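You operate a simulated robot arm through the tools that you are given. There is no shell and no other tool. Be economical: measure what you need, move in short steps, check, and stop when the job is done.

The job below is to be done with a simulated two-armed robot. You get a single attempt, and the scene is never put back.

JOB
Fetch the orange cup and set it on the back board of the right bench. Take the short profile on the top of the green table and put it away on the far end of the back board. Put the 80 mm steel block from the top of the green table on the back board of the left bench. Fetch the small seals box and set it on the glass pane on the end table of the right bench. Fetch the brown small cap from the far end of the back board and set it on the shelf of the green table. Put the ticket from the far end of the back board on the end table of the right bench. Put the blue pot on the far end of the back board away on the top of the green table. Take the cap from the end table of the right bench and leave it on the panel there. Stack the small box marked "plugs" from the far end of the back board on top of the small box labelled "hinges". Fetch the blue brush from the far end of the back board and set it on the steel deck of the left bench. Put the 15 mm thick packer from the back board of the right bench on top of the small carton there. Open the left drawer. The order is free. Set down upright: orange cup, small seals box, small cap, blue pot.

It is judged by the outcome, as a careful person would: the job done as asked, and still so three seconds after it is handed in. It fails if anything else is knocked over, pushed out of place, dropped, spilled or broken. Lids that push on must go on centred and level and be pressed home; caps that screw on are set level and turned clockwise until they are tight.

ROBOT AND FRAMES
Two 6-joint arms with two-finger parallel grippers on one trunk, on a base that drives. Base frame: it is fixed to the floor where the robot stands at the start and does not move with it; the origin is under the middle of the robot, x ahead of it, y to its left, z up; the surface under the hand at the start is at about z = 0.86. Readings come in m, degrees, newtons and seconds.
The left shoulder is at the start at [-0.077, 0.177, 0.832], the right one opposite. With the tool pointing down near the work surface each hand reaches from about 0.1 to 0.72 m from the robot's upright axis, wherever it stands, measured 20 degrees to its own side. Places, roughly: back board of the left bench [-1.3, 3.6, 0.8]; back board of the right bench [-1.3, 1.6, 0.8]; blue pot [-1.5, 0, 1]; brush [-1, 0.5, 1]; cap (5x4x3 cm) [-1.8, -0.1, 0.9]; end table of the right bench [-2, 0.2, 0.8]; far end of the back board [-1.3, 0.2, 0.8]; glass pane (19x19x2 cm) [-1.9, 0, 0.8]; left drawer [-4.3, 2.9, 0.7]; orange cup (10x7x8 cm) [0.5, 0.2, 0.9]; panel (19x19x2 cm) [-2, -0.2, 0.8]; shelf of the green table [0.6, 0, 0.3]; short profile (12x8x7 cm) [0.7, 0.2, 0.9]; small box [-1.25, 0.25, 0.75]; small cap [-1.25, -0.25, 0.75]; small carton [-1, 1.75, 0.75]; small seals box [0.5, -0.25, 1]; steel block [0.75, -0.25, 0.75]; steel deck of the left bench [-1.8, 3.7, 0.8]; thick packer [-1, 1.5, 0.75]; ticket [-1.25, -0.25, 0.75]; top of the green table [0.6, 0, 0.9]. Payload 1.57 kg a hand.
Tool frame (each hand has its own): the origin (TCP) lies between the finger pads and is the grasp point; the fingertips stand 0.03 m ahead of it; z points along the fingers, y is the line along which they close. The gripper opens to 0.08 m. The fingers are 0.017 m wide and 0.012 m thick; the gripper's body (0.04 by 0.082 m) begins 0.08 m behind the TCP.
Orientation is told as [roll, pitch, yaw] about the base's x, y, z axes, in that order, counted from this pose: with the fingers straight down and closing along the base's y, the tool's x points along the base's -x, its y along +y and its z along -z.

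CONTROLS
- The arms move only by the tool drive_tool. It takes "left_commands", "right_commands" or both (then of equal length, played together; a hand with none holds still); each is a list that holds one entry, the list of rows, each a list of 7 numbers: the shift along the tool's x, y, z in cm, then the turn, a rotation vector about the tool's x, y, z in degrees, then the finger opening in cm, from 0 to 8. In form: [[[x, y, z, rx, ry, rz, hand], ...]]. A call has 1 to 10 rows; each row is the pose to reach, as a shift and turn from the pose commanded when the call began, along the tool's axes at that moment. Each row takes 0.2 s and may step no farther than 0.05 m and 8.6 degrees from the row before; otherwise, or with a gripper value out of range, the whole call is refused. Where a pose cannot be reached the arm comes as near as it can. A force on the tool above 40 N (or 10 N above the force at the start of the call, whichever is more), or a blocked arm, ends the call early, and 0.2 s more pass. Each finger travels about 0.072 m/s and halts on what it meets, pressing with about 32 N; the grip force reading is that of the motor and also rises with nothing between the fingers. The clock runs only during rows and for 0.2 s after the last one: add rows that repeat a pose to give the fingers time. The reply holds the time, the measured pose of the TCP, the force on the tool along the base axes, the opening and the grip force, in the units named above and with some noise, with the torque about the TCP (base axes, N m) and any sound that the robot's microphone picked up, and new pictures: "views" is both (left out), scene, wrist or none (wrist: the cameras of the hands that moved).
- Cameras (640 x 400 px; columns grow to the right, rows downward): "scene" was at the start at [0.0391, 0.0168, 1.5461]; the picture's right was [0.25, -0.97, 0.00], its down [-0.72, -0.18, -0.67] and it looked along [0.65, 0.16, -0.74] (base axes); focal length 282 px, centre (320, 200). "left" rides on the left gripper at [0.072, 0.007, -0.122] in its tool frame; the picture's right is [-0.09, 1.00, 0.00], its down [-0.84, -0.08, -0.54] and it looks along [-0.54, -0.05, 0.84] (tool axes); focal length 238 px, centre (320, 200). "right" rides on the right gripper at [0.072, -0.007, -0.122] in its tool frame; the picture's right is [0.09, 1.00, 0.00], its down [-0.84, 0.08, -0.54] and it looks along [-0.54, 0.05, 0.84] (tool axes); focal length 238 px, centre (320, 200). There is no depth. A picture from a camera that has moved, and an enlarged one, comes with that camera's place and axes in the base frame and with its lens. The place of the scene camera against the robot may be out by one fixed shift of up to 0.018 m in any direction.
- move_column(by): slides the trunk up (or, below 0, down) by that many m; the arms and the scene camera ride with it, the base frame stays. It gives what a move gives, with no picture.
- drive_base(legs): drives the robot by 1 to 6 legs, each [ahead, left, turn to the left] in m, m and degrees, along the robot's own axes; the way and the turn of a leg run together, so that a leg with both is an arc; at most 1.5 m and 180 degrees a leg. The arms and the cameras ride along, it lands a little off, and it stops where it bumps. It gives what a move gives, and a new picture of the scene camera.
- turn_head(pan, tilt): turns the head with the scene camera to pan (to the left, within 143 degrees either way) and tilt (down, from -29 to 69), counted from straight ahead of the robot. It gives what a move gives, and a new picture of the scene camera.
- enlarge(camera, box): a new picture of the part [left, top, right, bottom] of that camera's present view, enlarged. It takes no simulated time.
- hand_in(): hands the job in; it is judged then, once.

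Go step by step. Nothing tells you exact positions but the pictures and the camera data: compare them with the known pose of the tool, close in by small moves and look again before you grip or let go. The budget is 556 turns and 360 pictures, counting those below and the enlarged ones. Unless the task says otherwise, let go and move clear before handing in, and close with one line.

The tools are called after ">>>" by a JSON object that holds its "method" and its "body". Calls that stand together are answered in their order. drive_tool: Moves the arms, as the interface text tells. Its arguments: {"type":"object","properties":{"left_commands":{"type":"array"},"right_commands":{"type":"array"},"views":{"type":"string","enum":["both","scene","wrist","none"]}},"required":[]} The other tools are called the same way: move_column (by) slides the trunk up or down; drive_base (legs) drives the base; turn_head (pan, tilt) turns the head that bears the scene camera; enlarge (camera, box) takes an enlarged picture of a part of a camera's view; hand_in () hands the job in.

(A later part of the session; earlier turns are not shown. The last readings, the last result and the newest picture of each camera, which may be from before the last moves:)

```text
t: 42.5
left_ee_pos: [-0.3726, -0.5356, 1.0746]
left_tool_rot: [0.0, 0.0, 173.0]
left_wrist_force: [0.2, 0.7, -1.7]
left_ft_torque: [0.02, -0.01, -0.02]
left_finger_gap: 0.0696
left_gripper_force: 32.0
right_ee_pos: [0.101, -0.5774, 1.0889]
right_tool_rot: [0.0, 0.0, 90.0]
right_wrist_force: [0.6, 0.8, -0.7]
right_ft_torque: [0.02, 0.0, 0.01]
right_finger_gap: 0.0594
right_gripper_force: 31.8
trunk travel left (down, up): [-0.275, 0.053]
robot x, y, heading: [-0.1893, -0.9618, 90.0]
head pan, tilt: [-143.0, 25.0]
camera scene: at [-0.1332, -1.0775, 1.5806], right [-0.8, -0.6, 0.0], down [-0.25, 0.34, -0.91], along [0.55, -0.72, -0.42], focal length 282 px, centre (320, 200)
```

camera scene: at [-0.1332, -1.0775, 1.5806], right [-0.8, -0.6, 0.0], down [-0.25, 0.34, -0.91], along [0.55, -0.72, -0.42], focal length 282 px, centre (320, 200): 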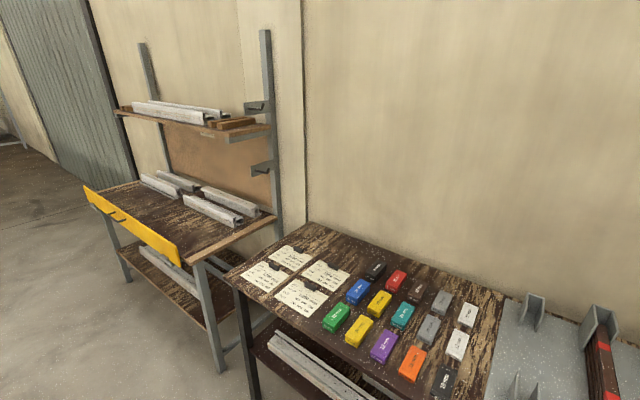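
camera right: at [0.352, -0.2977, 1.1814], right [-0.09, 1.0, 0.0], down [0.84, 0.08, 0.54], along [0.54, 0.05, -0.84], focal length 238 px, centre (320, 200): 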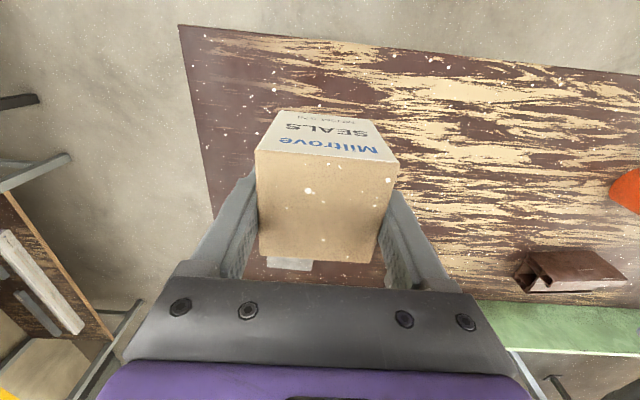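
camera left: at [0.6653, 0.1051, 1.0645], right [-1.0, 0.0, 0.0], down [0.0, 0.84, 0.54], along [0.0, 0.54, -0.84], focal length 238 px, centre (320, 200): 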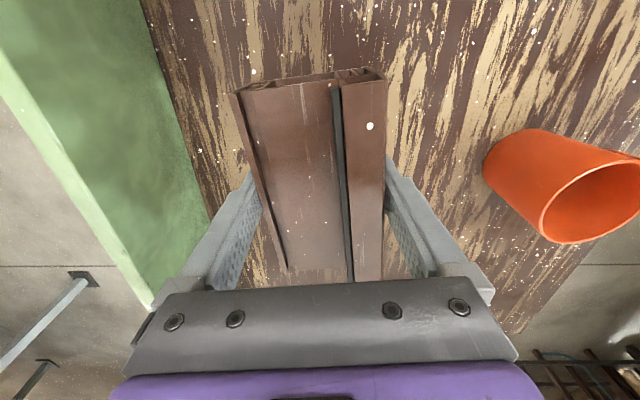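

>>> {"method": "turn_head", "body": {"pan": 55, "tilt": 35}}

```text
t: 45.5
left_ee_pos: [-0.3723, -0.5356, 1.0757]
left_tool_rot: [0.0, 0.0, 173.0]
left_wrist_force: [-0.2, 0.0, -1.3]
left_ft_torque: [0.01, -0.02, 0.0]
left_finger_gap: 0.0699
left_gripper_force: 32.9
right_ee_pos: [0.1015, -0.576, 1.0902]
right_tool_rot: [0.0, 0.1, 90.0]
right_wrist_force: [0.3, 0.1, -1.4]
right_ft_torque: [0.02, 0.0, 0.01]
right_finger_gap: 0.0595
right_gripper_force: 31.4
trunk travel left (down, up): [-0.275, 0.053]
robot x, y, heading: [-0.1933, -0.9604, 90.0]
head pan, tilt: [55.0, 35.0]
camera scene: at [-0.2609, -0.9535, 1.5648], right [0.57, 0.82, 0.0], down [0.47, -0.33, -0.82], along [-0.67, 0.47, -0.57], focal length 282 px, centre (320, 200)
```

scene: 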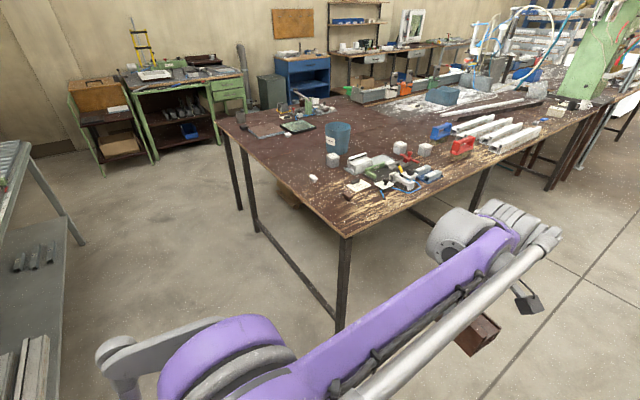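

The way along the end of the bench is clear. I slide left 1.1 m and look at the bench end.

>>> {"method": "drive_base", "body": {"legs": [[0, 1.1, 0]]}}

>>> {"method": "turn_head", "body": {"pan": 0, "tilt": 45}}

```text
t: 55.4
left_ee_pos: [-1.4736, -0.5388, 1.0753]
left_tool_rot: [0.1, 0.1, 173.3]
left_wrist_force: [-0.4, 0.0, -1.1]
left_ft_torque: [0.01, -0.01, 0.01]
left_finger_gap: 0.0698
left_gripper_force: 32.3
right_ee_pos: [-0.9998, -0.5791, 1.0887]
right_tool_rot: [0.0, 0.0, 90.2]
right_wrist_force: [-0.7, 0.6, -0.8]
right_ft_torque: [0.0, 0.01, 0.0]
right_finger_gap: 0.0594
right_gripper_force: 31.7
trunk travel left (down, up): [-0.275, 0.053]
robot x, y, heading: [-1.2917, -0.9623, 89.9]
head pan, tilt: [55.0, 35.0]
camera scene: at [-1.3612, -0.9564, 1.5648], right [0.57, 0.82, 0.0], down [0.47, -0.33, -0.82], along [-0.67, 0.47, -0.57], focal length 282 px, centre (320, 200)
```

scene: 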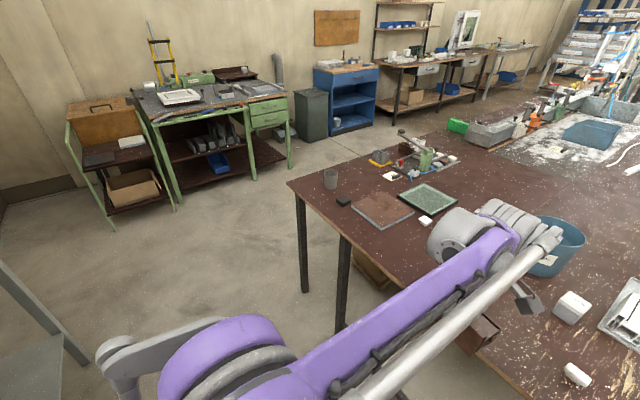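

```text
t: 56.6
left_ee_pos: [-1.4743, -0.5395, 1.0753]
left_tool_rot: [0.0, 0.0, 173.2]
left_wrist_force: [0.0, 0.7, -1.9]
left_ft_torque: [0.04, 0.04, -0.01]
left_finger_gap: 0.0697
left_gripper_force: 32.0
right_ee_pos: [-0.9991, -0.5769, 1.0883]
right_tool_rot: [-0.1, 0.0, 90.2]
right_wrist_force: [-0.2, 0.3, -0.4]
right_ft_torque: [0.02, 0.0, 0.01]
right_finger_gap: 0.0593
right_gripper_force: 32.0
trunk travel left (down, up): [-0.275, 0.053]
robot x, y, heading: [-1.2954, -0.9631, 90.0]
head pan, tilt: [0.0, 45.0]
camera scene: at [-1.2892, -0.9253, 1.55], right [1.0, 0.0, 0.0], down [0.0, -0.71, -0.71], along [0.0, 0.71, -0.71], focal length 282 px, centre (320, 200)
```

scene: 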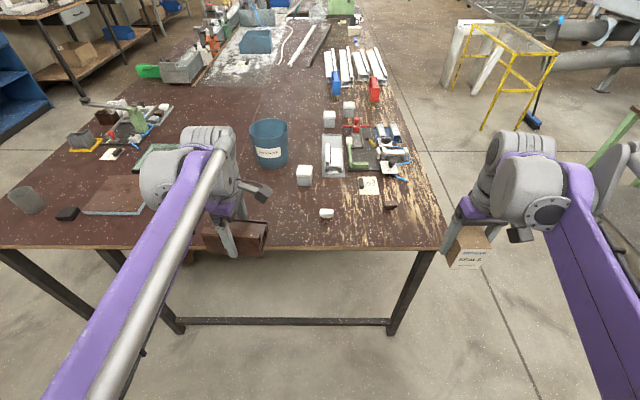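

>>> {"method": "enlarge", "body": {"camera": "scene", "box": [220, 70, 450, 250]}}

>>> {"method": "enlarge", "body": {"camera": "scene", "box": [0, 80, 220, 250]}}

```text
2.22 times, centred on (335, 160) of scene
camera zoom: at [-1.2892, -0.9253, 1.55], right [1.0, 0.0, 0.0], down [0.0, -0.71, -0.71], along [0.0, 0.71, -0.71], focal length 628 px, centre (287, 289)
```

zoom: 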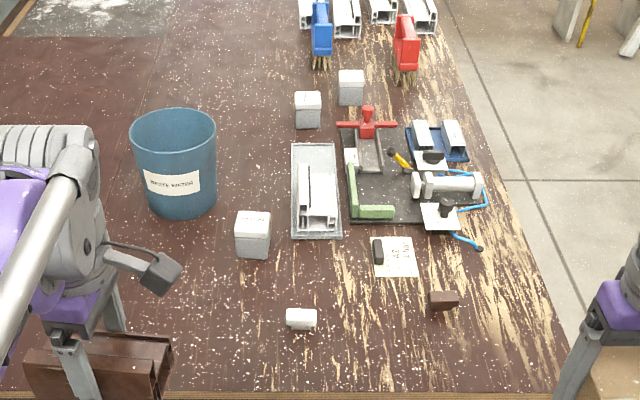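

```text
2.35 times, centred on (110, 165) of scene
camera zoom: at [-1.2892, -0.9253, 1.55], right [1.0, 0.0, 0.0], down [0.0, -0.71, -0.71], along [0.0, 0.71, -0.71], focal length 665 px, centre (814, 282)
```

zoom: 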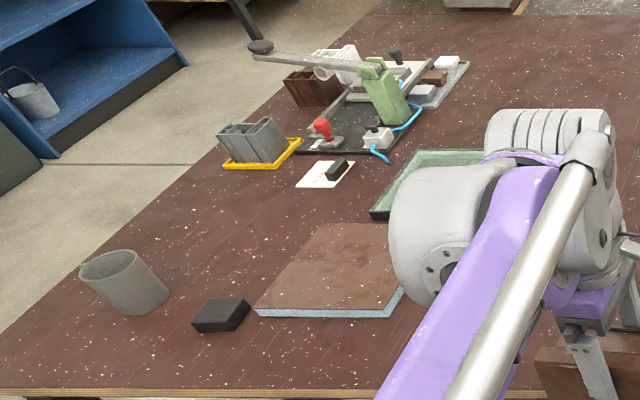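

I see the far end: blue pot, three small boxes, the fixture, the ticket with a black piece on it, a brown and a white small cap, blue and red brushes. I move closer and put the profile on the free spot near (-1.42, -0.30).

>>> {"method": "drive_base", "body": {"legs": [[0.16, 0, 0]]}}

```text
t: 58.0
left_ee_pos: [-1.4764, -0.3803, 1.0746]
left_tool_rot: [0.0, 0.0, 173.4]
left_wrist_force: [-0.2, 0.4, -1.8]
left_ft_torque: [-0.02, 0.02, 0.02]
left_finger_gap: 0.0699
left_gripper_force: 31.9
right_ee_pos: [-1.0025, -0.4179, 1.0904]
right_tool_rot: [0.0, 0.0, 90.4]
right_wrist_force: [-0.1, -0.4, -0.5]
right_ft_torque: [-0.01, 0.01, 0.03]
right_finger_gap: 0.0595
right_gripper_force: 31.8
trunk travel left (down, up): [-0.275, 0.053]
robot x, y, heading: [-1.2932, -0.8018, 90.5]
head pan, tilt: [0.0, 45.0]
camera scene: at [-1.2901, -0.7658, 1.5499], right [1.0, 0.01, 0.0], down [0.0, -0.71, -0.71], along [0.0, 0.71, -0.71], focal length 282 px, centre (320, 200)
```

scene: 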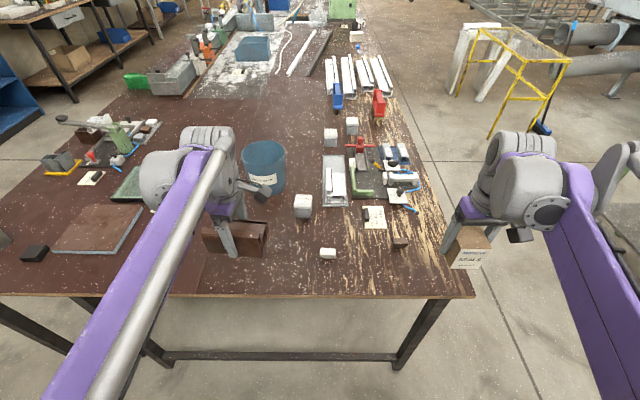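

>>> {"method": "drive_tool", "body": {"left_commands": [[[1, -3, 0, 0, 0, -2, 0], [2, -6, 2, 0, 0, -4, 0], [3.5, -9, 5, 0, 0, -6, 0], [3.5, -9.5, 8, 0, 0, -6.6, 0], [3.5, -9.5, 12, 0, 0, -6.6, 0], [3.5, -9.5, 15, 0, 0, -6.6, 0]]], "views": "both"}}

```text
t: 59.5
left_ee_pos: [-1.4313, -0.2887, 0.9263]
left_tool_rot: [0.0, 0.0, 180.0]
left_wrist_force: [0.7, -0.4, -0.9]
left_ft_torque: [0.02, -0.01, -0.01]
left_finger_gap: 0.07
left_gripper_force: 31.9
right_ee_pos: [-1.0021, -0.4176, 1.0891]
right_tool_rot: [0.0, 0.0, 90.5]
right_wrist_force: [-0.6, 0.3, -0.7]
right_ft_torque: [-0.03, 0.01, 0.0]
right_finger_gap: 0.0596
right_gripper_force: 31.8
trunk travel left (down, up): [-0.275, 0.053]
robot x, y, heading: [-1.2955, -0.8034, 90.4]
head pan, tilt: [0.0, 45.0]
camera scene: at [-1.2901, -0.7654, 1.55], right [1.0, 0.01, 0.0], down [0.0, -0.71, -0.71], along [0.0, 0.71, -0.71], focal length 282 px, centre (320, 200)
camera left: at [-1.3606, -0.295, 1.0481], right [-0.09, -1.0, 0.0], down [-0.84, 0.08, 0.54], along [-0.54, 0.05, -0.84], focal length 238 px, centre (320, 200)
```

scene: 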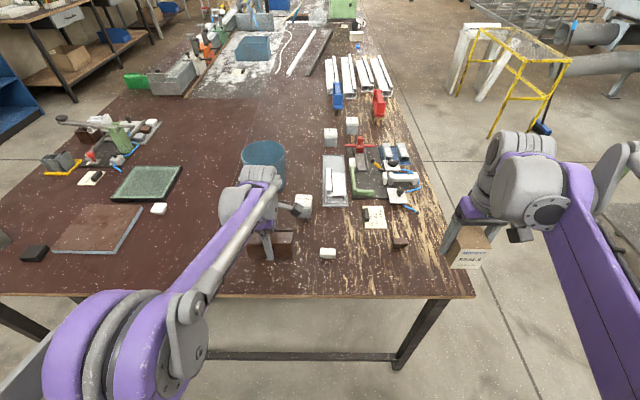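
left: 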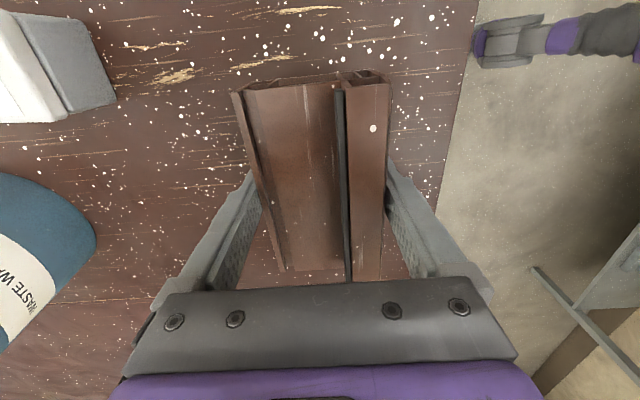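

>>> {"method": "drive_tool", "body": {"left_commands": [[[0, 0, 2.5, 0, 0, 0, 0], [0, 0, 4.5, 0, 0, 0, 0], [0, 0, 5.5, 0, 0, 0, 0], [0, 0, 6.0, 0, 0, 0, 0], [0, 0, 6.2, 0, 0, 0, 0]]], "views": "wrist"}}

```text
t: 60.3
left_ee_pos: [-1.4319, -0.2898, 0.8739]
left_tool_rot: [-0.1, -0.1, -179.9]
left_wrist_force: [-0.5, 0.0, 31.9]
left_ft_torque: [-0.19, 0.02, 0.09]
left_finger_gap: 0.07
left_gripper_force: 32.5
right_ee_pos: [-1.0014, -0.4193, 1.0903]
right_tool_rot: [-0.1, -0.1, 90.3]
right_wrist_force: [0.4, -0.6, -0.7]
right_ft_torque: [0.02, -0.01, 0.0]
right_finger_gap: 0.0593
right_gripper_force: 31.9
trunk travel left (down, up): [-0.275, 0.053]
robot x, y, heading: [-1.2936, -0.8054, 90.4]
head pan, tilt: [0.0, 45.0]
stopped in row 4 (left hand): the force on the tool passed its limit at 58 N (the readings are from after the stop); the commanded pose is now the measured one
camera left: at [-1.3602, -0.2968, 0.9966], right [-0.09, -1.0, 0.0], down [-0.84, 0.07, 0.54], along [-0.54, 0.05, -0.84], focal length 238 px, centre (320, 200)
```

left: 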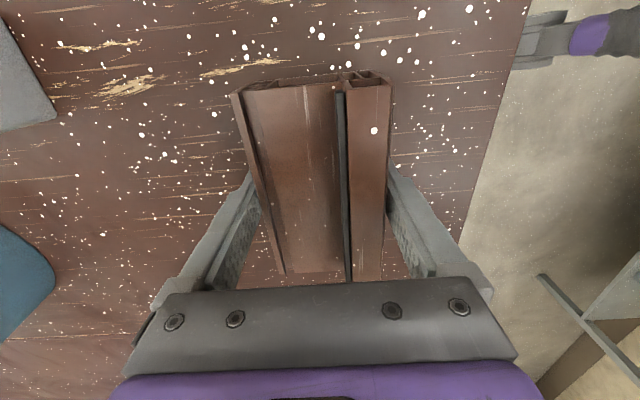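

Contact: bench top is about 23 mm below the green table top. I open and rise.

>>> {"method": "drive_tool", "body": {"left_commands": [[[0, 0, 0, 0, 0, 0, 8], [0, 0, 0, 0, 0, 0, 8], [0, 0, -3, 0, 0, 0, 8], [0, 0, -7, 0, 0, 0, 8], [0, 0, -12, 0, 0, 0, 8], [0, 0, -16, 0, 0, 0, 8]]], "views": "wrist"}}

```text
t: 61.7
left_ee_pos: [-1.4313, -0.2943, 1.0328]
left_tool_rot: [-0.2, -0.1, -180.0]
left_wrist_force: [-0.7, 0.1, -0.4]
left_ft_torque: [-0.01, -0.02, 0.01]
left_finger_gap: 0.0803
left_gripper_force: 0.0
right_ee_pos: [-1.0015, -0.417, 1.0889]
right_tool_rot: [0.0, 0.0, 90.4]
right_wrist_force: [0.6, -0.2, -0.7]
right_ft_torque: [0.01, 0.01, -0.02]
right_finger_gap: 0.0596
right_gripper_force: 32.3
trunk travel left (down, up): [-0.275, 0.053]
robot x, y, heading: [-1.2949, -0.8072, 90.3]
head pan, tilt: [0.0, 45.0]
camera left: at [-1.361, -0.2998, 1.1564], right [-0.09, -1.0, 0.0], down [-0.84, 0.08, 0.54], along [-0.54, 0.05, -0.84], focal length 238 px, centre (320, 200)
```

left: 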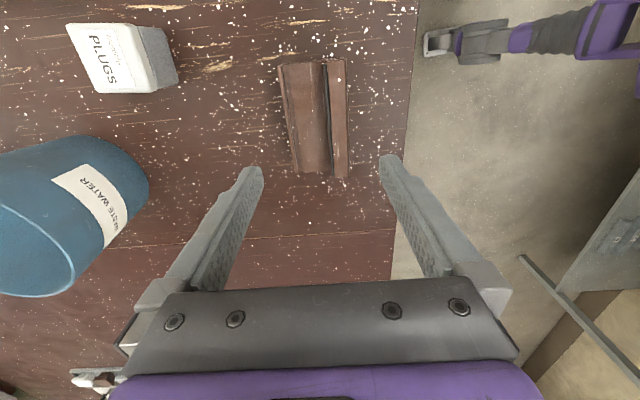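

Profile is down. The near box reads PLUGS. Next the ticket: I shift the base right and bring the left hand over it.

>>> {"method": "drive_base", "body": {"legs": [[0, -0.22, 0]]}}

>>> {"method": "drive_tool", "body": {"left_commands": [[[0, 0, -1, 0, 0, 8.5, 8], [0, 0, -2, 0, 0, 17, 8], [0, 0, -3, 0, 0, 25.5, 8], [1, 0, -3, 0, 0, 34, 8], [3, 0, -3, 0, 0, 42.5, 8], [5, 0, -3, 0, 0, 51, 8], [7, 0, -3, 0, 0, 59.5, 8], [9, 0, -3, 0, 0, 68, 8], [11, 0, -3, 0, 0, 76.5, 8], [11, 0, -3, 0, 0, 85, 8]]], "views": "wrist"}}

```text
t: 64.3
left_ee_pos: [-1.2093, -0.291, 1.0326]
left_tool_rot: [-0.1, -0.1, 179.7]
left_wrist_force: [-0.5, 0.1, 0.4]
left_ft_torque: [0.02, 0.01, 0.01]
left_finger_gap: 0.0801
left_gripper_force: 0.1
right_ee_pos: [-0.7796, -0.4184, 1.0889]
right_tool_rot: [0.0, 0.0, 90.1]
right_wrist_force: [-0.6, -0.1, -2.1]
right_ft_torque: [-0.02, 0.02, 0.01]
right_finger_gap: 0.0595
right_gripper_force: 32.4
trunk travel left (down, up): [-0.275, 0.053]
robot x, y, heading: [-1.0726, -0.8007, 89.9]
head pan, tilt: [0.0, 45.0]
camera scene: at [-1.0688, -0.7649, 1.55], right [1.0, 0.0, 0.0], down [0.0, -0.71, -0.71], along [0.0, 0.71, -0.71], focal length 282 px, centre (320, 200)
```

scene: 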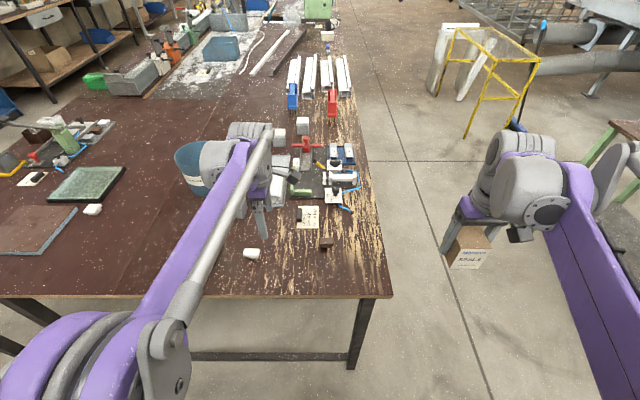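

```text
t: 66.5
left_ee_pos: [-1.1003, -0.293, 1.0639]
left_tool_rot: [0.0, -0.1, 94.5]
left_wrist_force: [-0.1, 0.2, 0.0]
left_ft_torque: [-0.01, 0.03, -0.03]
left_finger_gap: 0.0798
left_gripper_force: 0.1
right_ee_pos: [-0.7796, -0.4191, 1.0897]
right_tool_rot: [0.0, 0.0, 90.1]
right_wrist_force: [0.1, 0.3, -1.4]
right_ft_torque: [-0.01, -0.02, 0.01]
right_finger_gap: 0.0595
right_gripper_force: 31.6
trunk travel left (down, up): [-0.275, 0.053]
robot x, y, heading: [-1.0707, -0.8055, 89.8]
head pan, tilt: [0.0, 45.0]
camera left: at [-1.1015, -0.3646, 1.1863], right [-1.0, 0.01, 0.0], down [0.01, 0.84, 0.54], along [0.01, 0.54, -0.84], focal length 238 px, centre (320, 200)
```

left: 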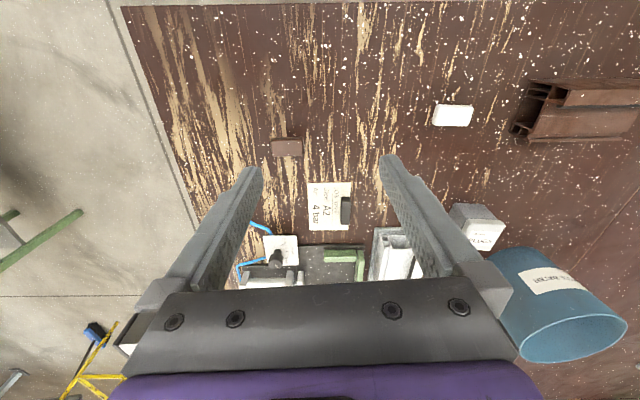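

>>> {"method": "enlarge", "body": {"camera": "left", "box": [250, 120, 410, 240]}}

>>> {"method": "enlarge", "body": {"camera": "left", "box": [410, 80, 530, 150]}}

```text
3.33 times, centred on (330, 180) of left
camera zoom: at [-1.1015, -0.3646, 1.1863], right [-1.0, 0.01, 0.0], down [0.01, 0.84, 0.54], along [0.01, 0.54, -0.84], focal length 794 px, centre (287, 267)
```

zoom: 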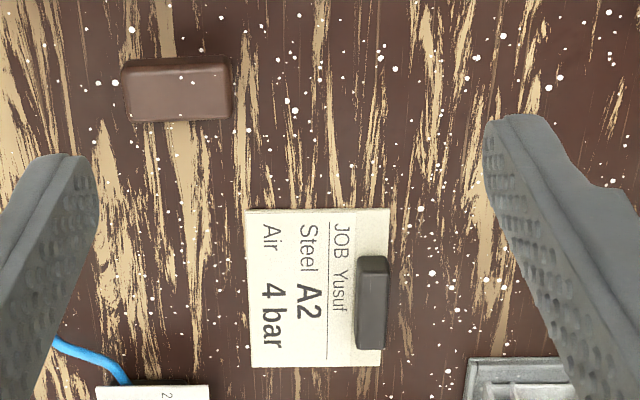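

```text
5.33 times, centred on (470, 115) of left
camera zoom: at [-1.1015, -0.3646, 1.1863], right [-1.0, 0.01, 0.0], down [0.01, 0.84, 0.54], along [0.01, 0.54, -0.84], focal length 1271 px, centre (-480, 653)
```

zoom: 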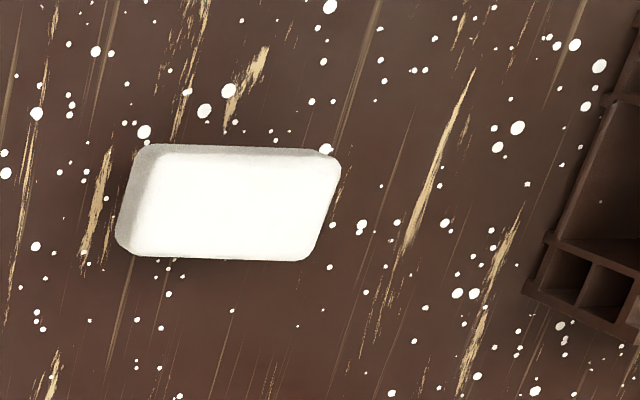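

The ticket is a job card with a black bar as a handle at about (-1.141, -0.13). I move over the bar.

>>> {"method": "drive_tool", "body": {"left_commands": [[[-4, 0.7, 1, 0, 0, 2, 7], [-8, 1.4, 3, 0, 0, 4.5, 6], [-12, 2.1, 5, 0, 0, 4.5, 5], [-16, 2.8, 7, 0, 0, 4.5, 4.5], [-16.5, 2.8, 11, 0, 0, 4.5, 4], [-16.5, 2.8, 14, 0, 0, 4.5, 4]]], "views": "wrist"}}

```text
t: 67.9
left_ee_pos: [-1.139, -0.1294, 0.921]
left_tool_rot: [0.1, 0.0, 90.2]
left_wrist_force: [-0.4, 0.8, -0.7]
left_ft_torque: [-0.01, 0.0, 0.01]
left_finger_gap: 0.0401
left_gripper_force: 0.1
left hand out of reach, approached as far as the arm can: row 4, 5
right_ee_pos: [-0.7804, -0.4178, 1.0885]
right_tool_rot: [0.0, 0.0, 90.1]
right_wrist_force: [-0.4, -1.1, -1.8]
right_ft_torque: [-0.02, -0.01, 0.03]
right_finger_gap: 0.0596
right_gripper_force: 31.9
trunk travel left (down, up): [-0.275, 0.053]
robot x, y, heading: [-1.0726, -0.8026, 90.3]
head pan, tilt: [0.0, 45.0]
camera left: at [-1.1462, -0.2019, 1.0428], right [-1.0, 0.09, 0.0], down [0.07, 0.84, 0.54], along [0.05, 0.54, -0.84], focal length 238 px, centre (320, 200)
```

left: 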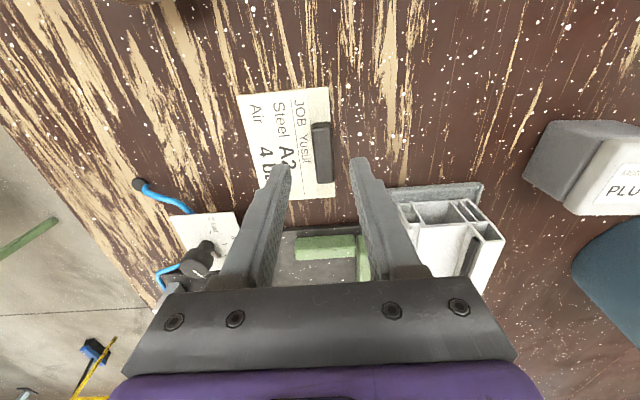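

>>> {"method": "drive_tool", "body": {"left_commands": [[[0, 0, 2, 0, 0, 0, 4], [0, 0, 3.5, 0, 0, 0, 4], [0, 0, 4.5, 0, 0, 0, 4], [0, 0, 4.9, 0, 0, 0, 4], [0, 0, 5.1, 0, 0, 0, 4]]], "views": "wrist"}}

```text
t: 69.1
left_ee_pos: [-1.1415, -0.1289, 0.8724]
left_tool_rot: [0.0, -0.1, 90.2]
left_wrist_force: [0.2, -1.4, 2.5]
left_ft_torque: [-0.04, -0.07, -0.03]
left_finger_gap: 0.0403
left_gripper_force: 0.0
right_ee_pos: [-0.7804, -0.4191, 1.0892]
right_tool_rot: [0.0, 0.0, 90.2]
right_wrist_force: [0.2, 0.3, -0.9]
right_ft_torque: [-0.02, 0.01, 0.04]
right_finger_gap: 0.0597
right_gripper_force: 32.3
trunk travel left (down, up): [-0.275, 0.053]
robot x, y, heading: [-1.0716, -0.8036, 90.1]
head pan, tilt: [0.0, 45.0]
camera left: at [-1.148, -0.2004, 0.9954], right [-1.0, 0.09, 0.0], down [0.07, 0.84, 0.54], along [0.05, 0.54, -0.84], focal length 238 px, centre (320, 200)
```

left: 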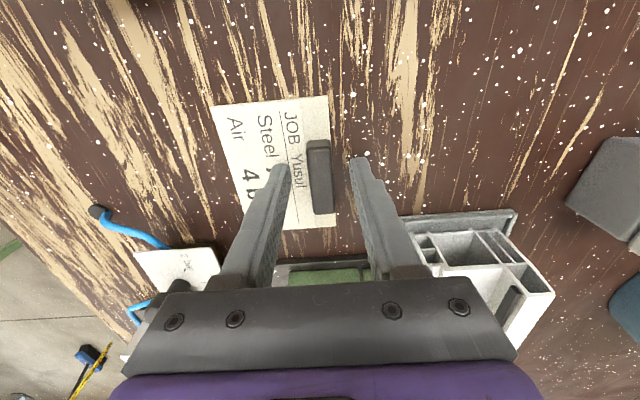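

>>> {"method": "drive_tool", "body": {"left_commands": [[[0, 0, -0.2, 0, 0, 0, 2], [0, 0, -0.2, 0, 0, 0, 0], [0, 0, -0.2, 0, 0, 0, 0], [0, 0, -0.2, 0, 0, 0, 0], [0, 0, -0.5, 0, 0, 0, 0], [0, 0, -1, 0, 0, 0, 0], [0, 0, -2, 0, 0, 0, 0], [0, 0, -3.5, 0, 0, 0, 0], [0, 0, -6, 0, 0, 0, 0]]], "views": "wrist"}}

```text
t: 71.1
left_ee_pos: [-1.1395, -0.1299, 0.9323]
left_tool_rot: [0.1, -0.1, 90.2]
left_wrist_force: [0.0, 0.4, 0.0]
left_ft_torque: [0.04, -0.03, -0.05]
left_finger_gap: 0.0147
left_gripper_force: 31.2
right_ee_pos: [-0.7797, -0.4181, 1.0893]
right_tool_rot: [-0.1, -0.2, 90.2]
right_wrist_force: [0.0, -0.2, -0.8]
right_ft_torque: [0.03, -0.01, -0.03]
right_finger_gap: 0.0595
right_gripper_force: 31.9
trunk travel left (down, up): [-0.275, 0.053]
robot x, y, heading: [-1.0721, -0.799, 90.0]
head pan, tilt: [0.0, 45.0]
camera left: at [-1.1465, -0.202, 1.0547], right [-1.0, 0.09, 0.0], down [0.07, 0.84, 0.54], along [0.05, 0.54, -0.84], focal length 238 px, centre (320, 200)
```

left: 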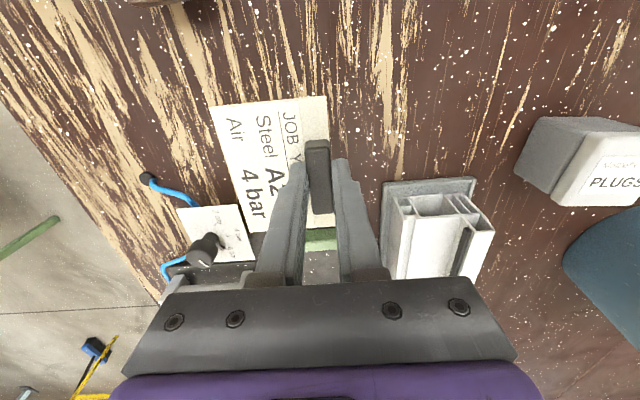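

The ticket came up with its bar. I draw the left hand in and move to the end table.

>>> {"method": "drive_tool", "body": {"left_commands": [[[0, 0, -4, 0, 0, 0, 0], [2, 0, -8, 0, 0, 0, 0], [5, 0, -11, 0, 0, 0, 0], [9, 0, -14, 0, 0, 0, 0], [13, 2, -15, 0, 0, 0, 0], [17, 4, -15, 0, 0, 0, 0], [21, 6, -15, 0, 0, 0, 0], [25, 8, -15, 0, 0, 0, 0]]], "views": "none"}}

>>> {"method": "drive_base", "body": {"legs": [[0, 1.0, 0]]}}

```text
t: 72.9
left_ee_pos: [-1.2213, -0.3794, 1.0848]
left_tool_rot: [-0.1, -0.1, 90.2]
left_wrist_force: [0.2, 0.1, -0.5]
left_ft_torque: [-0.01, 0.01, 0.0]
left_finger_gap: 0.015
left_gripper_force: 30.8
left hand out of reach, approached as far as the arm can: row 1, 2
right_ee_pos: [-0.7787, -0.4189, 1.0902]
right_tool_rot: [-0.1, -0.2, 90.2]
right_wrist_force: [-0.3, 0.1, -1.2]
right_ft_torque: [0.02, 0.01, -0.01]
right_finger_gap: 0.0594
right_gripper_force: 31.9
trunk travel left (down, up): [-0.275, 0.053]
robot x, y, heading: [-1.0727, -0.8033, 89.8]
head pan, tilt: [0.0, 45.0]
```

```text
t: 82.2
left_ee_pos: [-2.2396, -0.3598, 1.0836]
left_tool_rot: [0.1, -0.2, 88.5]
left_wrist_force: [-1.2, -0.3, -0.1]
left_ft_torque: [-0.02, 0.03, -0.02]
left_finger_gap: 0.0147
left_gripper_force: 30.4
right_ee_pos: [-1.7986, -0.4153, 1.0901]
right_tool_rot: [0.0, 0.0, 88.4]
right_wrist_force: [0.0, -1.2, -1.5]
right_ft_torque: [-0.01, 0.01, 0.01]
right_finger_gap: 0.0598
right_gripper_force: 31.9
trunk travel left (down, up): [-0.275, 0.053]
robot x, y, heading: [-2.1038, -0.7901, 88.7]
head pan, tilt: [0.0, 45.0]
camera scene: at [-2.099, -0.751, 1.55], right [1.0, -0.03, 0.0], down [-0.02, -0.71, -0.71], along [0.02, 0.71, -0.71], focal length 282 px, centre (320, 200)
```

scene: 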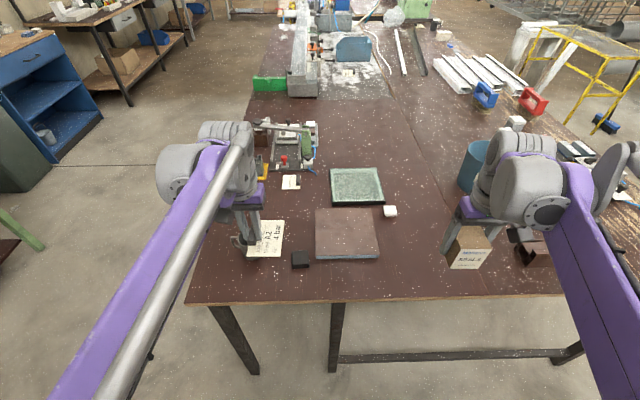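

I see glass pane, panel, cap and a free place for the ticket left of the panel. I move slightly closer.

>>> {"method": "drive_base", "body": {"legs": [[0.07, 0, 1.3]]}}

>>> {"method": "enlarge", "body": {"camera": "scene", "box": [220, 120, 460, 300]}}

```text
t: 83.3
left_ee_pos: [-2.2469, -0.2955, 1.0845]
left_tool_rot: [0.0, 0.0, 89.8]
left_wrist_force: [0.5, 0.4, -1.0]
left_ft_torque: [0.02, 0.01, 0.02]
left_finger_gap: 0.0144
left_gripper_force: 30.7
right_ee_pos: [-1.8076, -0.3386, 1.0902]
right_tool_rot: [-0.1, -0.1, 89.7]
right_wrist_force: [0.0, 0.4, -0.7]
right_ft_torque: [-0.01, 0.01, 0.01]
right_finger_gap: 0.0594
right_gripper_force: 31.7
trunk travel left (down, up): [-0.275, 0.053]
robot x, y, heading: [-2.1059, -0.7233, 89.4]
head pan, tilt: [0.0, 45.0]
camera scene: at [-2.0986, -0.6832, 1.5499], right [1.0, -0.01, 0.0], down [0.0, -0.71, -0.71], along [0.0, 0.71, -0.71], focal length 282 px, centre (320, 200)
```

scene: 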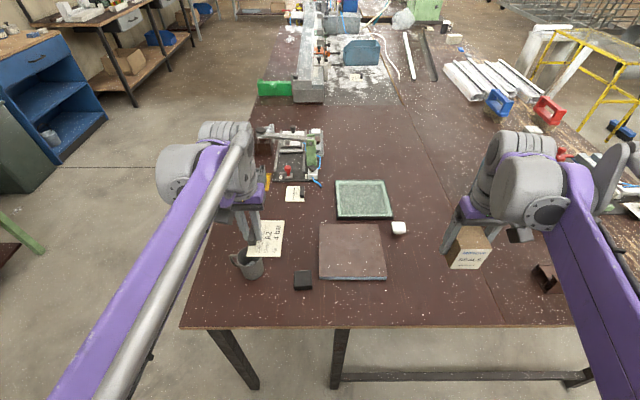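

```text
2.22 times, centred on (340, 210) of scene
camera zoom: at [-2.0986, -0.6832, 1.5499], right [1.0, -0.01, 0.0], down [0.0, -0.71, -0.71], along [0.0, 0.71, -0.71], focal length 628 px, centre (276, 178)
```

zoom: 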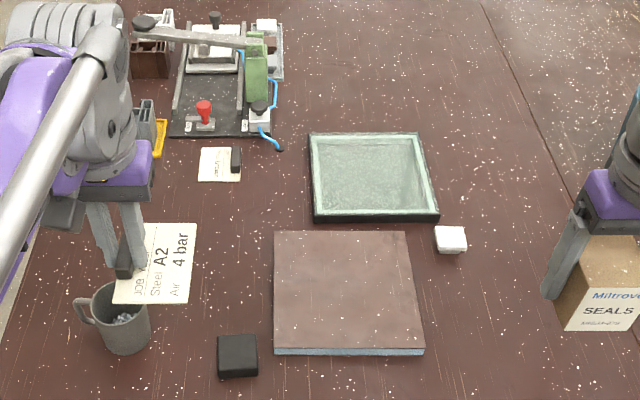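

>>> {"method": "drive_tool", "body": {"right_commands": [[[-4, 2, 0, 0, 0, 0, 0], [-8, 4, 0, 0, 0, 0, 0], [-12, 6, 0, 0, 0, 0, 0], [-16, 8, 0, 0, 0, 0, 0], [-20, 10, 1, 0, 0, 0, 0], [-24, 12, 3, 0, 0, 0, 0], [-28, 13.5, 5, 0, 0, 0, 0], [-31, 14.7, 7, 0, 0, 0, 0], [-32.9, 14.7, 9, 0, 0, 0, 0], [-32.9, 14.7, 12, 0, 0, 0, 0]]], "views": "wrist"}}

```text
t: 85.5
left_ee_pos: [-2.2479, -0.2955, 1.0841]
left_tool_rot: [0.0, 0.0, 89.8]
left_wrist_force: [0.1, 0.3, -1.1]
left_ft_torque: [-0.04, -0.02, 0.02]
left_finger_gap: 0.0148
left_gripper_force: 30.6
right_ee_pos: [-1.948, -0.0567, 0.9796]
right_tool_rot: [0.0, 0.0, 89.6]
right_wrist_force: [-0.2, -0.4, -0.8]
right_ft_torque: [0.01, -0.01, -0.02]
right_finger_gap: 0.0596
right_gripper_force: 32.7
right hand out of reach, approached as far as the arm can: row 7, 8, 9, 10
trunk travel left (down, up): [-0.275, 0.053]
robot x, y, heading: [-2.1022, -0.7198, 89.7]
head pan, tilt: [0.0, 45.0]
camera right: at [-1.9418, -0.1271, 1.1023], right [-1.0, -0.09, 0.0], down [-0.07, 0.84, 0.54], along [-0.05, 0.54, -0.84], focal length 238 px, centre (320, 200)
```

right: 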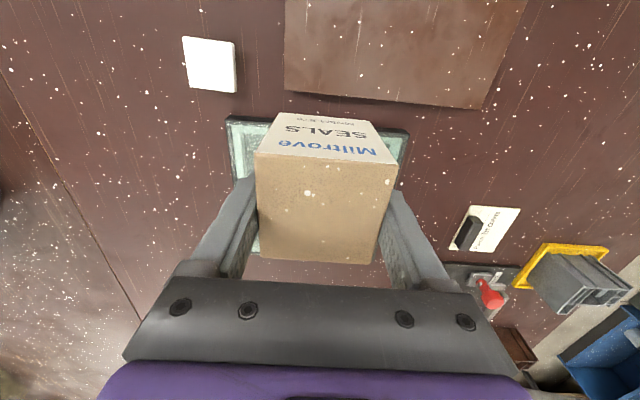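

The hand is at its reach limit; I raise the trunk and edge the base 3 cm forward.

>>> {"method": "move_column", "body": {"by": 0.05}}

>>> {"method": "drive_base", "body": {"legs": [[0.03, 0, 0]]}}

>>> {"method": "drive_tool", "body": {"right_commands": [[[0, 0.3, 4, 0, 0, 0, 0], [-1, 0.4, 7, 0, 0, 0, 0], [-2, 0.5, 9.5, 0, 0, 0, 0], [-2.6, 0.6, 11, 0, 0, 0, 0]]], "views": "both"}}

```text
t: 86.4
left_ee_pos: [-2.2476, -0.2963, 1.1342]
left_tool_rot: [0.1, -0.1, 89.8]
left_wrist_force: [0.9, 0.1, -0.6]
left_ft_torque: [0.0, 0.02, -0.05]
left_finger_gap: 0.0149
left_gripper_force: 30.8
right_ee_pos: [-1.9501, -0.0537, 1.0308]
right_tool_rot: [0.0, 0.1, 89.6]
right_wrist_force: [-0.2, -0.2, -1.2]
right_ft_torque: [0.02, 0.0, -0.01]
right_finger_gap: 0.0593
right_gripper_force: 32.4
trunk travel left (down, up): [-0.325, 0.003]
robot x, y, heading: [-2.1022, -0.7212, 89.5]
head pan, tilt: [0.0, 45.0]
```

```text
t: 87.2
left_ee_pos: [-2.2471, -0.2703, 1.1346]
left_tool_rot: [-0.1, -0.2, 89.9]
left_wrist_force: [-0.4, -0.4, 0.9]
left_ft_torque: [0.01, -0.02, -0.05]
left_finger_gap: 0.0147
left_gripper_force: 30.7
right_ee_pos: [-1.9496, -0.0289, 1.0309]
right_tool_rot: [0.0, -0.1, 89.8]
right_wrist_force: [0.2, -0.1, -1.0]
right_ft_torque: [0.04, 0.01, 0.0]
right_finger_gap: 0.0596
right_gripper_force: 31.6
trunk travel left (down, up): [-0.325, 0.003]
robot x, y, heading: [-2.0982, -0.6933, 89.5]
head pan, tilt: [0.0, 45.0]
camera scene: at [-2.0986, -0.6616, 1.6025], right [1.0, -0.01, 0.0], down [0.0, -0.7, -0.71], along [0.0, 0.71, -0.7], focal length 282 px, centre (320, 200)
```

scene: 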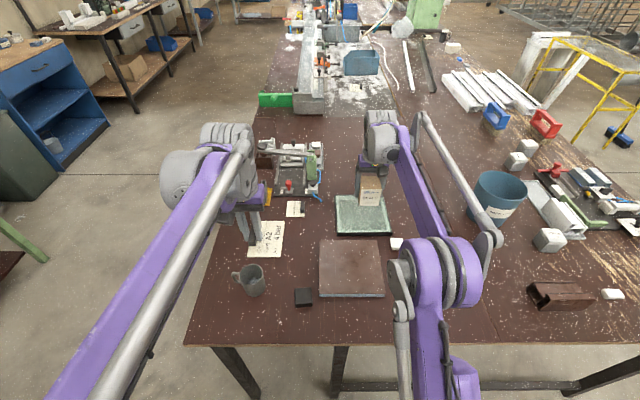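

```text
t: 88.2
left_ee_pos: [-2.2481, -0.2681, 1.1347]
left_tool_rot: [-0.1, 0.0, 89.8]
left_wrist_force: [0.3, 1.0, 0.6]
left_ft_torque: [0.03, -0.01, 0.02]
left_finger_gap: 0.0147
left_gripper_force: 30.5
right_ee_pos: [-1.9593, -0.0005, 0.9201]
right_tool_rot: [0.0, 0.0, 89.7]
right_wrist_force: [-0.7, -1.0, -1.6]
right_ft_torque: [0.0, 0.0, -0.01]
right_finger_gap: 0.0595
right_gripper_force: 32.1
trunk travel left (down, up): [-0.325, 0.003]
robot x, y, heading: [-2.101, -0.6936, 89.5]
head pan, tilt: [0.0, 45.0]
camera scene: at [-2.0987, -0.6579, 1.6029], right [1.0, -0.01, 0.0], down [0.0, -0.71, -0.71], along [0.0, 0.71, -0.71], focal length 282 px, centre (320, 200)
camera right: at [-1.953, -0.0713, 1.0431], right [-1.0, -0.09, 0.0], down [-0.07, 0.84, 0.54], along [-0.05, 0.54, -0.84], focal length 238 px, centre (320, 200)
```

scene: 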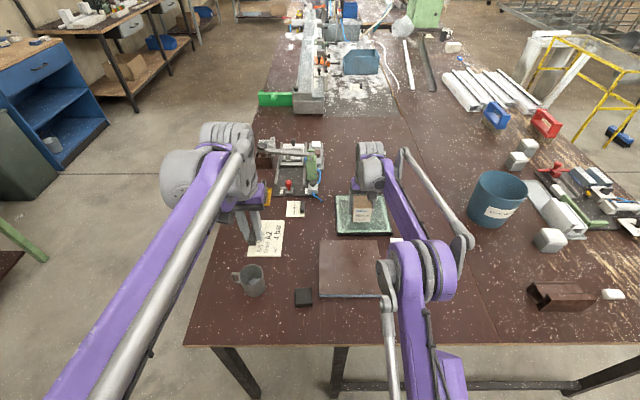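
right: 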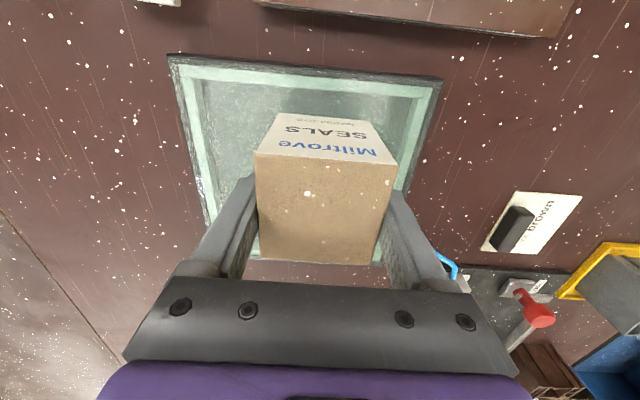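

The box hangs over the pane. I lower in small steps to contact.

>>> {"method": "drive_tool", "body": {"right_commands": [[[0, 0, 0.5, 0, 0, 0, 0], [0, 0, 1, 0, 0, 0, 0], [0, 0, 1.4, 0, 0, 0, 0], [0, 0, 1.7, 0, 0, 0, 0], [0, 0, 2.0, 0, 0, 0, 0], [0, 0, 2.2, 0, 0, 0, 0]]], "views": "none"}}

```text
t: 89.6
left_ee_pos: [-2.2475, -0.268, 1.1344]
left_tool_rot: [0.0, -0.1, 89.9]
left_wrist_force: [0.1, -0.4, -1.6]
left_ft_torque: [0.0, 0.0, -0.01]
left_finger_gap: 0.0148
left_gripper_force: 30.7
right_ee_pos: [-1.9578, 0.0003, 0.9001]
right_tool_rot: [0.0, -0.1, 89.6]
right_wrist_force: [0.6, -0.5, -1.1]
right_ft_torque: [0.01, 0.0, 0.02]
right_finger_gap: 0.0592
right_gripper_force: 32.0
trunk travel left (down, up): [-0.325, 0.003]
robot x, y, heading: [-2.1026, -0.6926, 89.6]
head pan, tilt: [0.0, 45.0]
```

>>> {"method": "drive_tool", "body": {"right_commands": [[[0, 0, 0.2, 0, 0, 0, 0], [0, 0, 0.4, 0, 0, 0, 0], [0, 0, 0.6, 0, 0, 0, 0], [0, 0, 0.8, 0, 0, 0, 0], [0, 0, 1.0, 0, 0, 0, 0], [0, 0, 1.2, 0, 0, 0, 0]]], "views": "wrist"}}

```text
t: 90.8
left_ee_pos: [-2.2482, -0.2707, 1.1353]
left_tool_rot: [0.1, -0.2, 89.7]
left_wrist_force: [0.2, -0.3, 0.2]
left_ft_torque: [-0.02, 0.04, 0.01]
left_finger_gap: 0.0148
left_gripper_force: 30.7
right_ee_pos: [-1.9566, -0.002, 0.8935]
right_tool_rot: [0.0, -0.2, 89.7]
right_wrist_force: [-0.2, 2.8, 27.5]
right_ft_torque: [0.06, 0.07, -0.06]
right_finger_gap: 0.0593
right_gripper_force: 32.3
trunk travel left (down, up): [-0.325, 0.003]
robot x, y, heading: [-2.1021, -0.6923, 89.7]
head pan, tilt: [0.0, 45.0]
stopped in row 6 (right hand): the force on the tool passed its limit at 45 N (the readings are from after the stop); the commanded pose is now the measured one
camera right: at [-1.9507, -0.0739, 1.0155], right [-1.0, -0.09, 0.0], down [-0.07, 0.84, 0.54], along [-0.05, 0.54, -0.84], focal length 238 px, centre (320, 200)
```

right: 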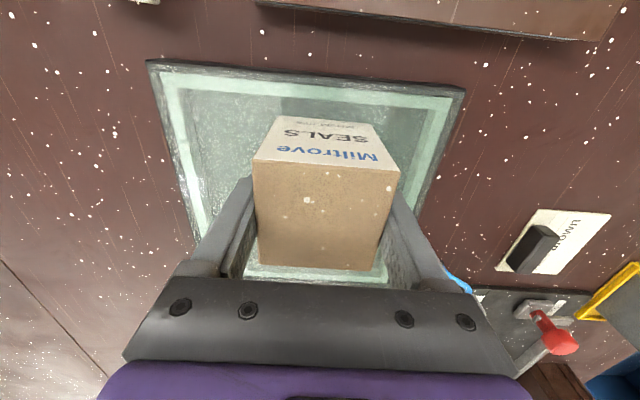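

Contact made; release and rise.

>>> {"method": "drive_tool", "body": {"right_commands": [[[0, 0, -0.1, 0, 0, 0, 0], [0, 0, -0.1, 0, 0, 0, 7.8], [0, 0, -0.1, 0, 0, 0, 8], [0, 0, -3, 0, 0, 0, 8], [0, 0, -7, 0, 0, 0, 8], [0, 0, -11, 0, 0, 0, 8], [4, 0, -14, 0, 0, 0, 8]]], "views": "wrist"}}

```text
t: 92.5
left_ee_pos: [-2.247, -0.2706, 1.1359]
left_tool_rot: [0.0, -0.2, 89.8]
left_wrist_force: [-0.2, -0.5, 0.2]
left_ft_torque: [0.02, -0.01, 0.0]
left_finger_gap: 0.0148
left_gripper_force: 30.7
right_ee_pos: [-1.9558, -0.0454, 1.032]
right_tool_rot: [0.0, -0.1, 89.7]
right_wrist_force: [0.0, 0.1, -0.5]
right_ft_torque: [0.04, 0.02, -0.02]
right_finger_gap: 0.0797
right_gripper_force: 0.0
trunk travel left (down, up): [-0.325, 0.003]
robot x, y, heading: [-2.1036, -0.6947, 89.8]
head pan, tilt: [0.0, 45.0]
camera right: at [-1.9503, -0.1164, 1.1543], right [-1.0, -0.09, 0.0], down [-0.07, 0.84, 0.54], along [-0.05, 0.54, -0.84], focal length 238 px, centre (320, 200)
```

right: 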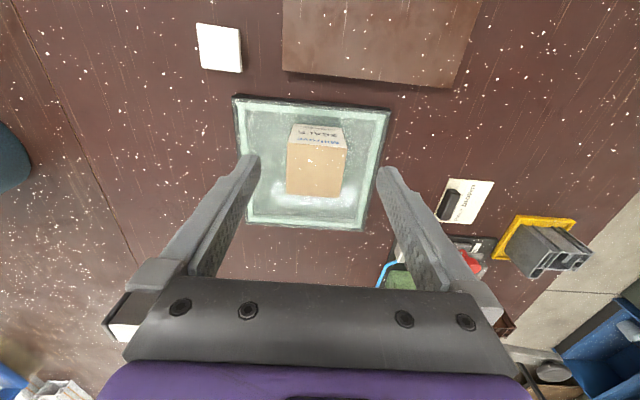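

Seals box stands on the pane. Next the cap: right hand over it.

>>> {"method": "drive_tool", "body": {"right_commands": [[[2, -3.6, 0, 0, 0, 0, 8], [4, -7.2, 2, 0, 0, 0, 8], [6.5, -10.7, 4, 0, 0, 0, 8], [6.5, -10.7, 7, 0, 0, 0, 8]]], "views": "wrist"}}

```text
t: 93.5
left_ee_pos: [-2.2479, -0.2688, 1.1358]
left_tool_rot: [0.0, 0.0, 89.8]
left_wrist_force: [-0.3, -0.6, 0.0]
left_ft_torque: [-0.03, -0.01, -0.01]
left_finger_gap: 0.0148
left_gripper_force: 31.2
right_ee_pos: [-1.8524, -0.1081, 0.9617]
right_tool_rot: [0.0, 0.0, 89.8]
right_wrist_force: [0.5, -0.1, 0.3]
right_ft_torque: [0.0, 0.04, -0.01]
right_finger_gap: 0.0802
right_gripper_force: 0.1
trunk travel left (down, up): [-0.325, 0.003]
robot x, y, heading: [-2.1036, -0.696, 89.5]
head pan, tilt: [0.0, 45.0]
camera right: at [-1.8456, -0.1799, 1.0839], right [-1.0, -0.09, 0.0], down [-0.07, 0.84, 0.54], along [-0.05, 0.54, -0.84], focal length 238 px, centre (320, 200)
```

right: 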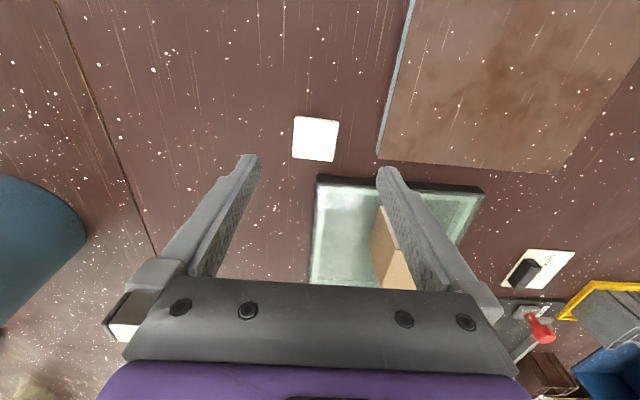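

>>> {"method": "drive_tool", "body": {"right_commands": [[[0, -0.4, 3, 0, 0, 0, 6.5], [0, -0.4, 6, 0, 0, 0, 6.5], [0, -0.4, 7.8, 0, 0, 0, 6.5], [0, -0.4, 8.5, 0, 0, 0, 6.5]]], "views": "wrist"}}

```text
t: 94.5
left_ee_pos: [-2.2477, -0.2682, 1.1344]
left_tool_rot: [0.0, -0.1, 89.8]
left_wrist_force: [0.2, -0.1, -1.0]
left_ft_torque: [0.0, 0.02, 0.0]
left_finger_gap: 0.0146
left_gripper_force: 30.7
right_ee_pos: [-1.8472, -0.1075, 0.8741]
right_tool_rot: [0.0, 0.0, 89.7]
right_wrist_force: [0.4, 0.9, 0.6]
right_ft_torque: [0.0, -0.02, -0.01]
right_finger_gap: 0.065
right_gripper_force: 0.1
trunk travel left (down, up): [-0.325, 0.003]
robot x, y, heading: [-2.1026, -0.6964, 89.9]
head pan, tilt: [0.0, 45.0]
camera right: at [-1.8406, -0.179, 0.9974], right [-1.0, -0.09, 0.0], down [-0.07, 0.84, 0.54], along [-0.05, 0.54, -0.84], focal length 238 px, centre (320, 200)
```

right: 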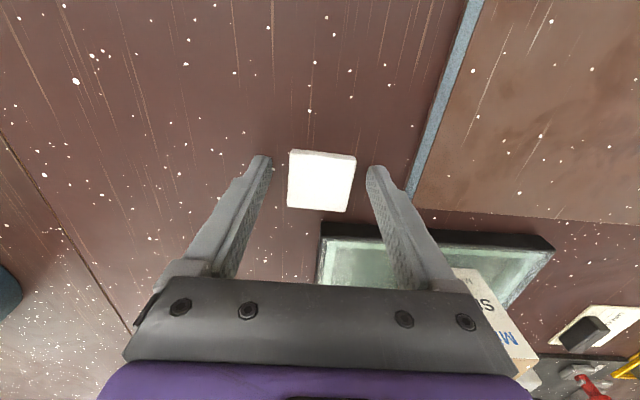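

>>> {"method": "drive_tool", "body": {"right_commands": [[[0, 0, 0, 0, 0, 0, 0], [0, 0, 0, 0, 0, 0, 0], [0, 0, 0, 0, 0, 0, 0], [0, 0, -0.3, 0, 0, 0, 0], [0, 0, -0.8, 0, 0, 0, 0], [0, 0, -1.6, 0, 0, 0, 0], [0, 0, -2.8, 0, 0, 0, 0], [0, 0, -4.5, 0, 0, 0, 0], [0, 0, -6.5, 0, 0, 0, 0]]], "views": "wrist"}}

```text
t: 96.5
left_ee_pos: [-2.2481, -0.2682, 1.1344]
left_tool_rot: [0.0, 0.0, 89.8]
left_wrist_force: [-0.4, -0.3, -0.4]
left_ft_torque: [0.0, -0.02, 0.0]
left_finger_gap: 0.0147
left_gripper_force: 30.9
right_ee_pos: [-1.8463, -0.1059, 0.94]
right_tool_rot: [0.0, 0.0, 89.6]
right_wrist_force: [-0.4, 0.1, -0.2]
right_ft_torque: [0.02, 0.01, 0.0]
right_finger_gap: 0.0392
right_gripper_force: 32.0
trunk travel left (down, up): [-0.325, 0.003]
robot x, y, heading: [-2.1014, -0.6891, 89.6]
head pan, tilt: [0.0, 45.0]
camera right: at [-1.8393, -0.1778, 1.0624], right [-1.0, -0.09, 0.0], down [-0.07, 0.84, 0.54], along [-0.05, 0.54, -0.84], focal length 238 px, centre (320, 200)
```

right: 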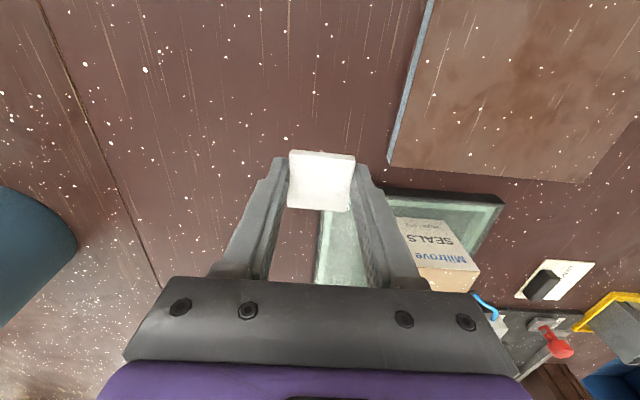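

>>> {"method": "drive_tool", "body": {"right_commands": [[[3, 1, -2, 0, 0, 0, 0], [6, 4, -3, 0, 0, 0, 0], [8.4, 8, -3, 0, 0, 0, 0], [8.4, 12, -3, 0, 0, 0, 0], [8.4, 15.4, -2, 0, 0, 0, 0], [8.4, 15.4, 1, 0, 0, 0, 0], [8.4, 15.4, 3, 0, 0, 0, 0]]], "views": "wrist"}}

```text
t: 98.0
left_ee_pos: [-2.249, -0.2678, 1.1343]
left_tool_rot: [0.0, 0.0, 89.9]
left_wrist_force: [-0.1, 0.2, -0.8]
left_ft_torque: [0.01, -0.03, 0.01]
left_finger_gap: 0.0144
left_gripper_force: 30.5
right_ee_pos: [-2.0013, -0.1906, 0.9122]
right_tool_rot: [0.0, 0.1, 89.8]
right_wrist_force: [-0.3, -0.4, -0.5]
right_ft_torque: [-0.01, -0.03, 0.01]
right_finger_gap: 0.0389
right_gripper_force: 31.9
trunk travel left (down, up): [-0.325, 0.003]
robot x, y, heading: [-2.1059, -0.6908, 89.6]
head pan, tilt: [0.0, 45.0]
camera right: at [-1.9956, -0.2618, 1.0342], right [-1.0, -0.09, 0.0], down [-0.07, 0.84, 0.54], along [-0.05, 0.54, -0.84], focal length 238 px, centre (320, 200)
```

right: 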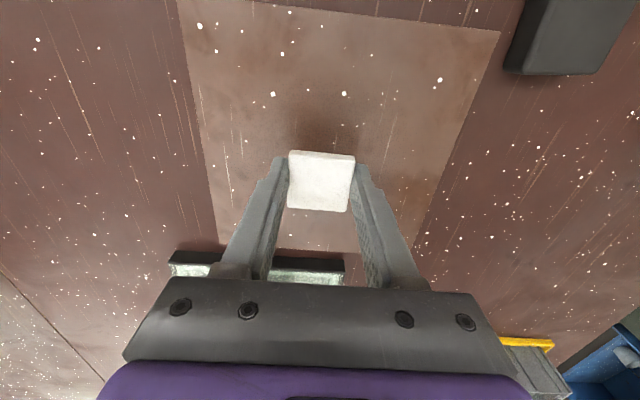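

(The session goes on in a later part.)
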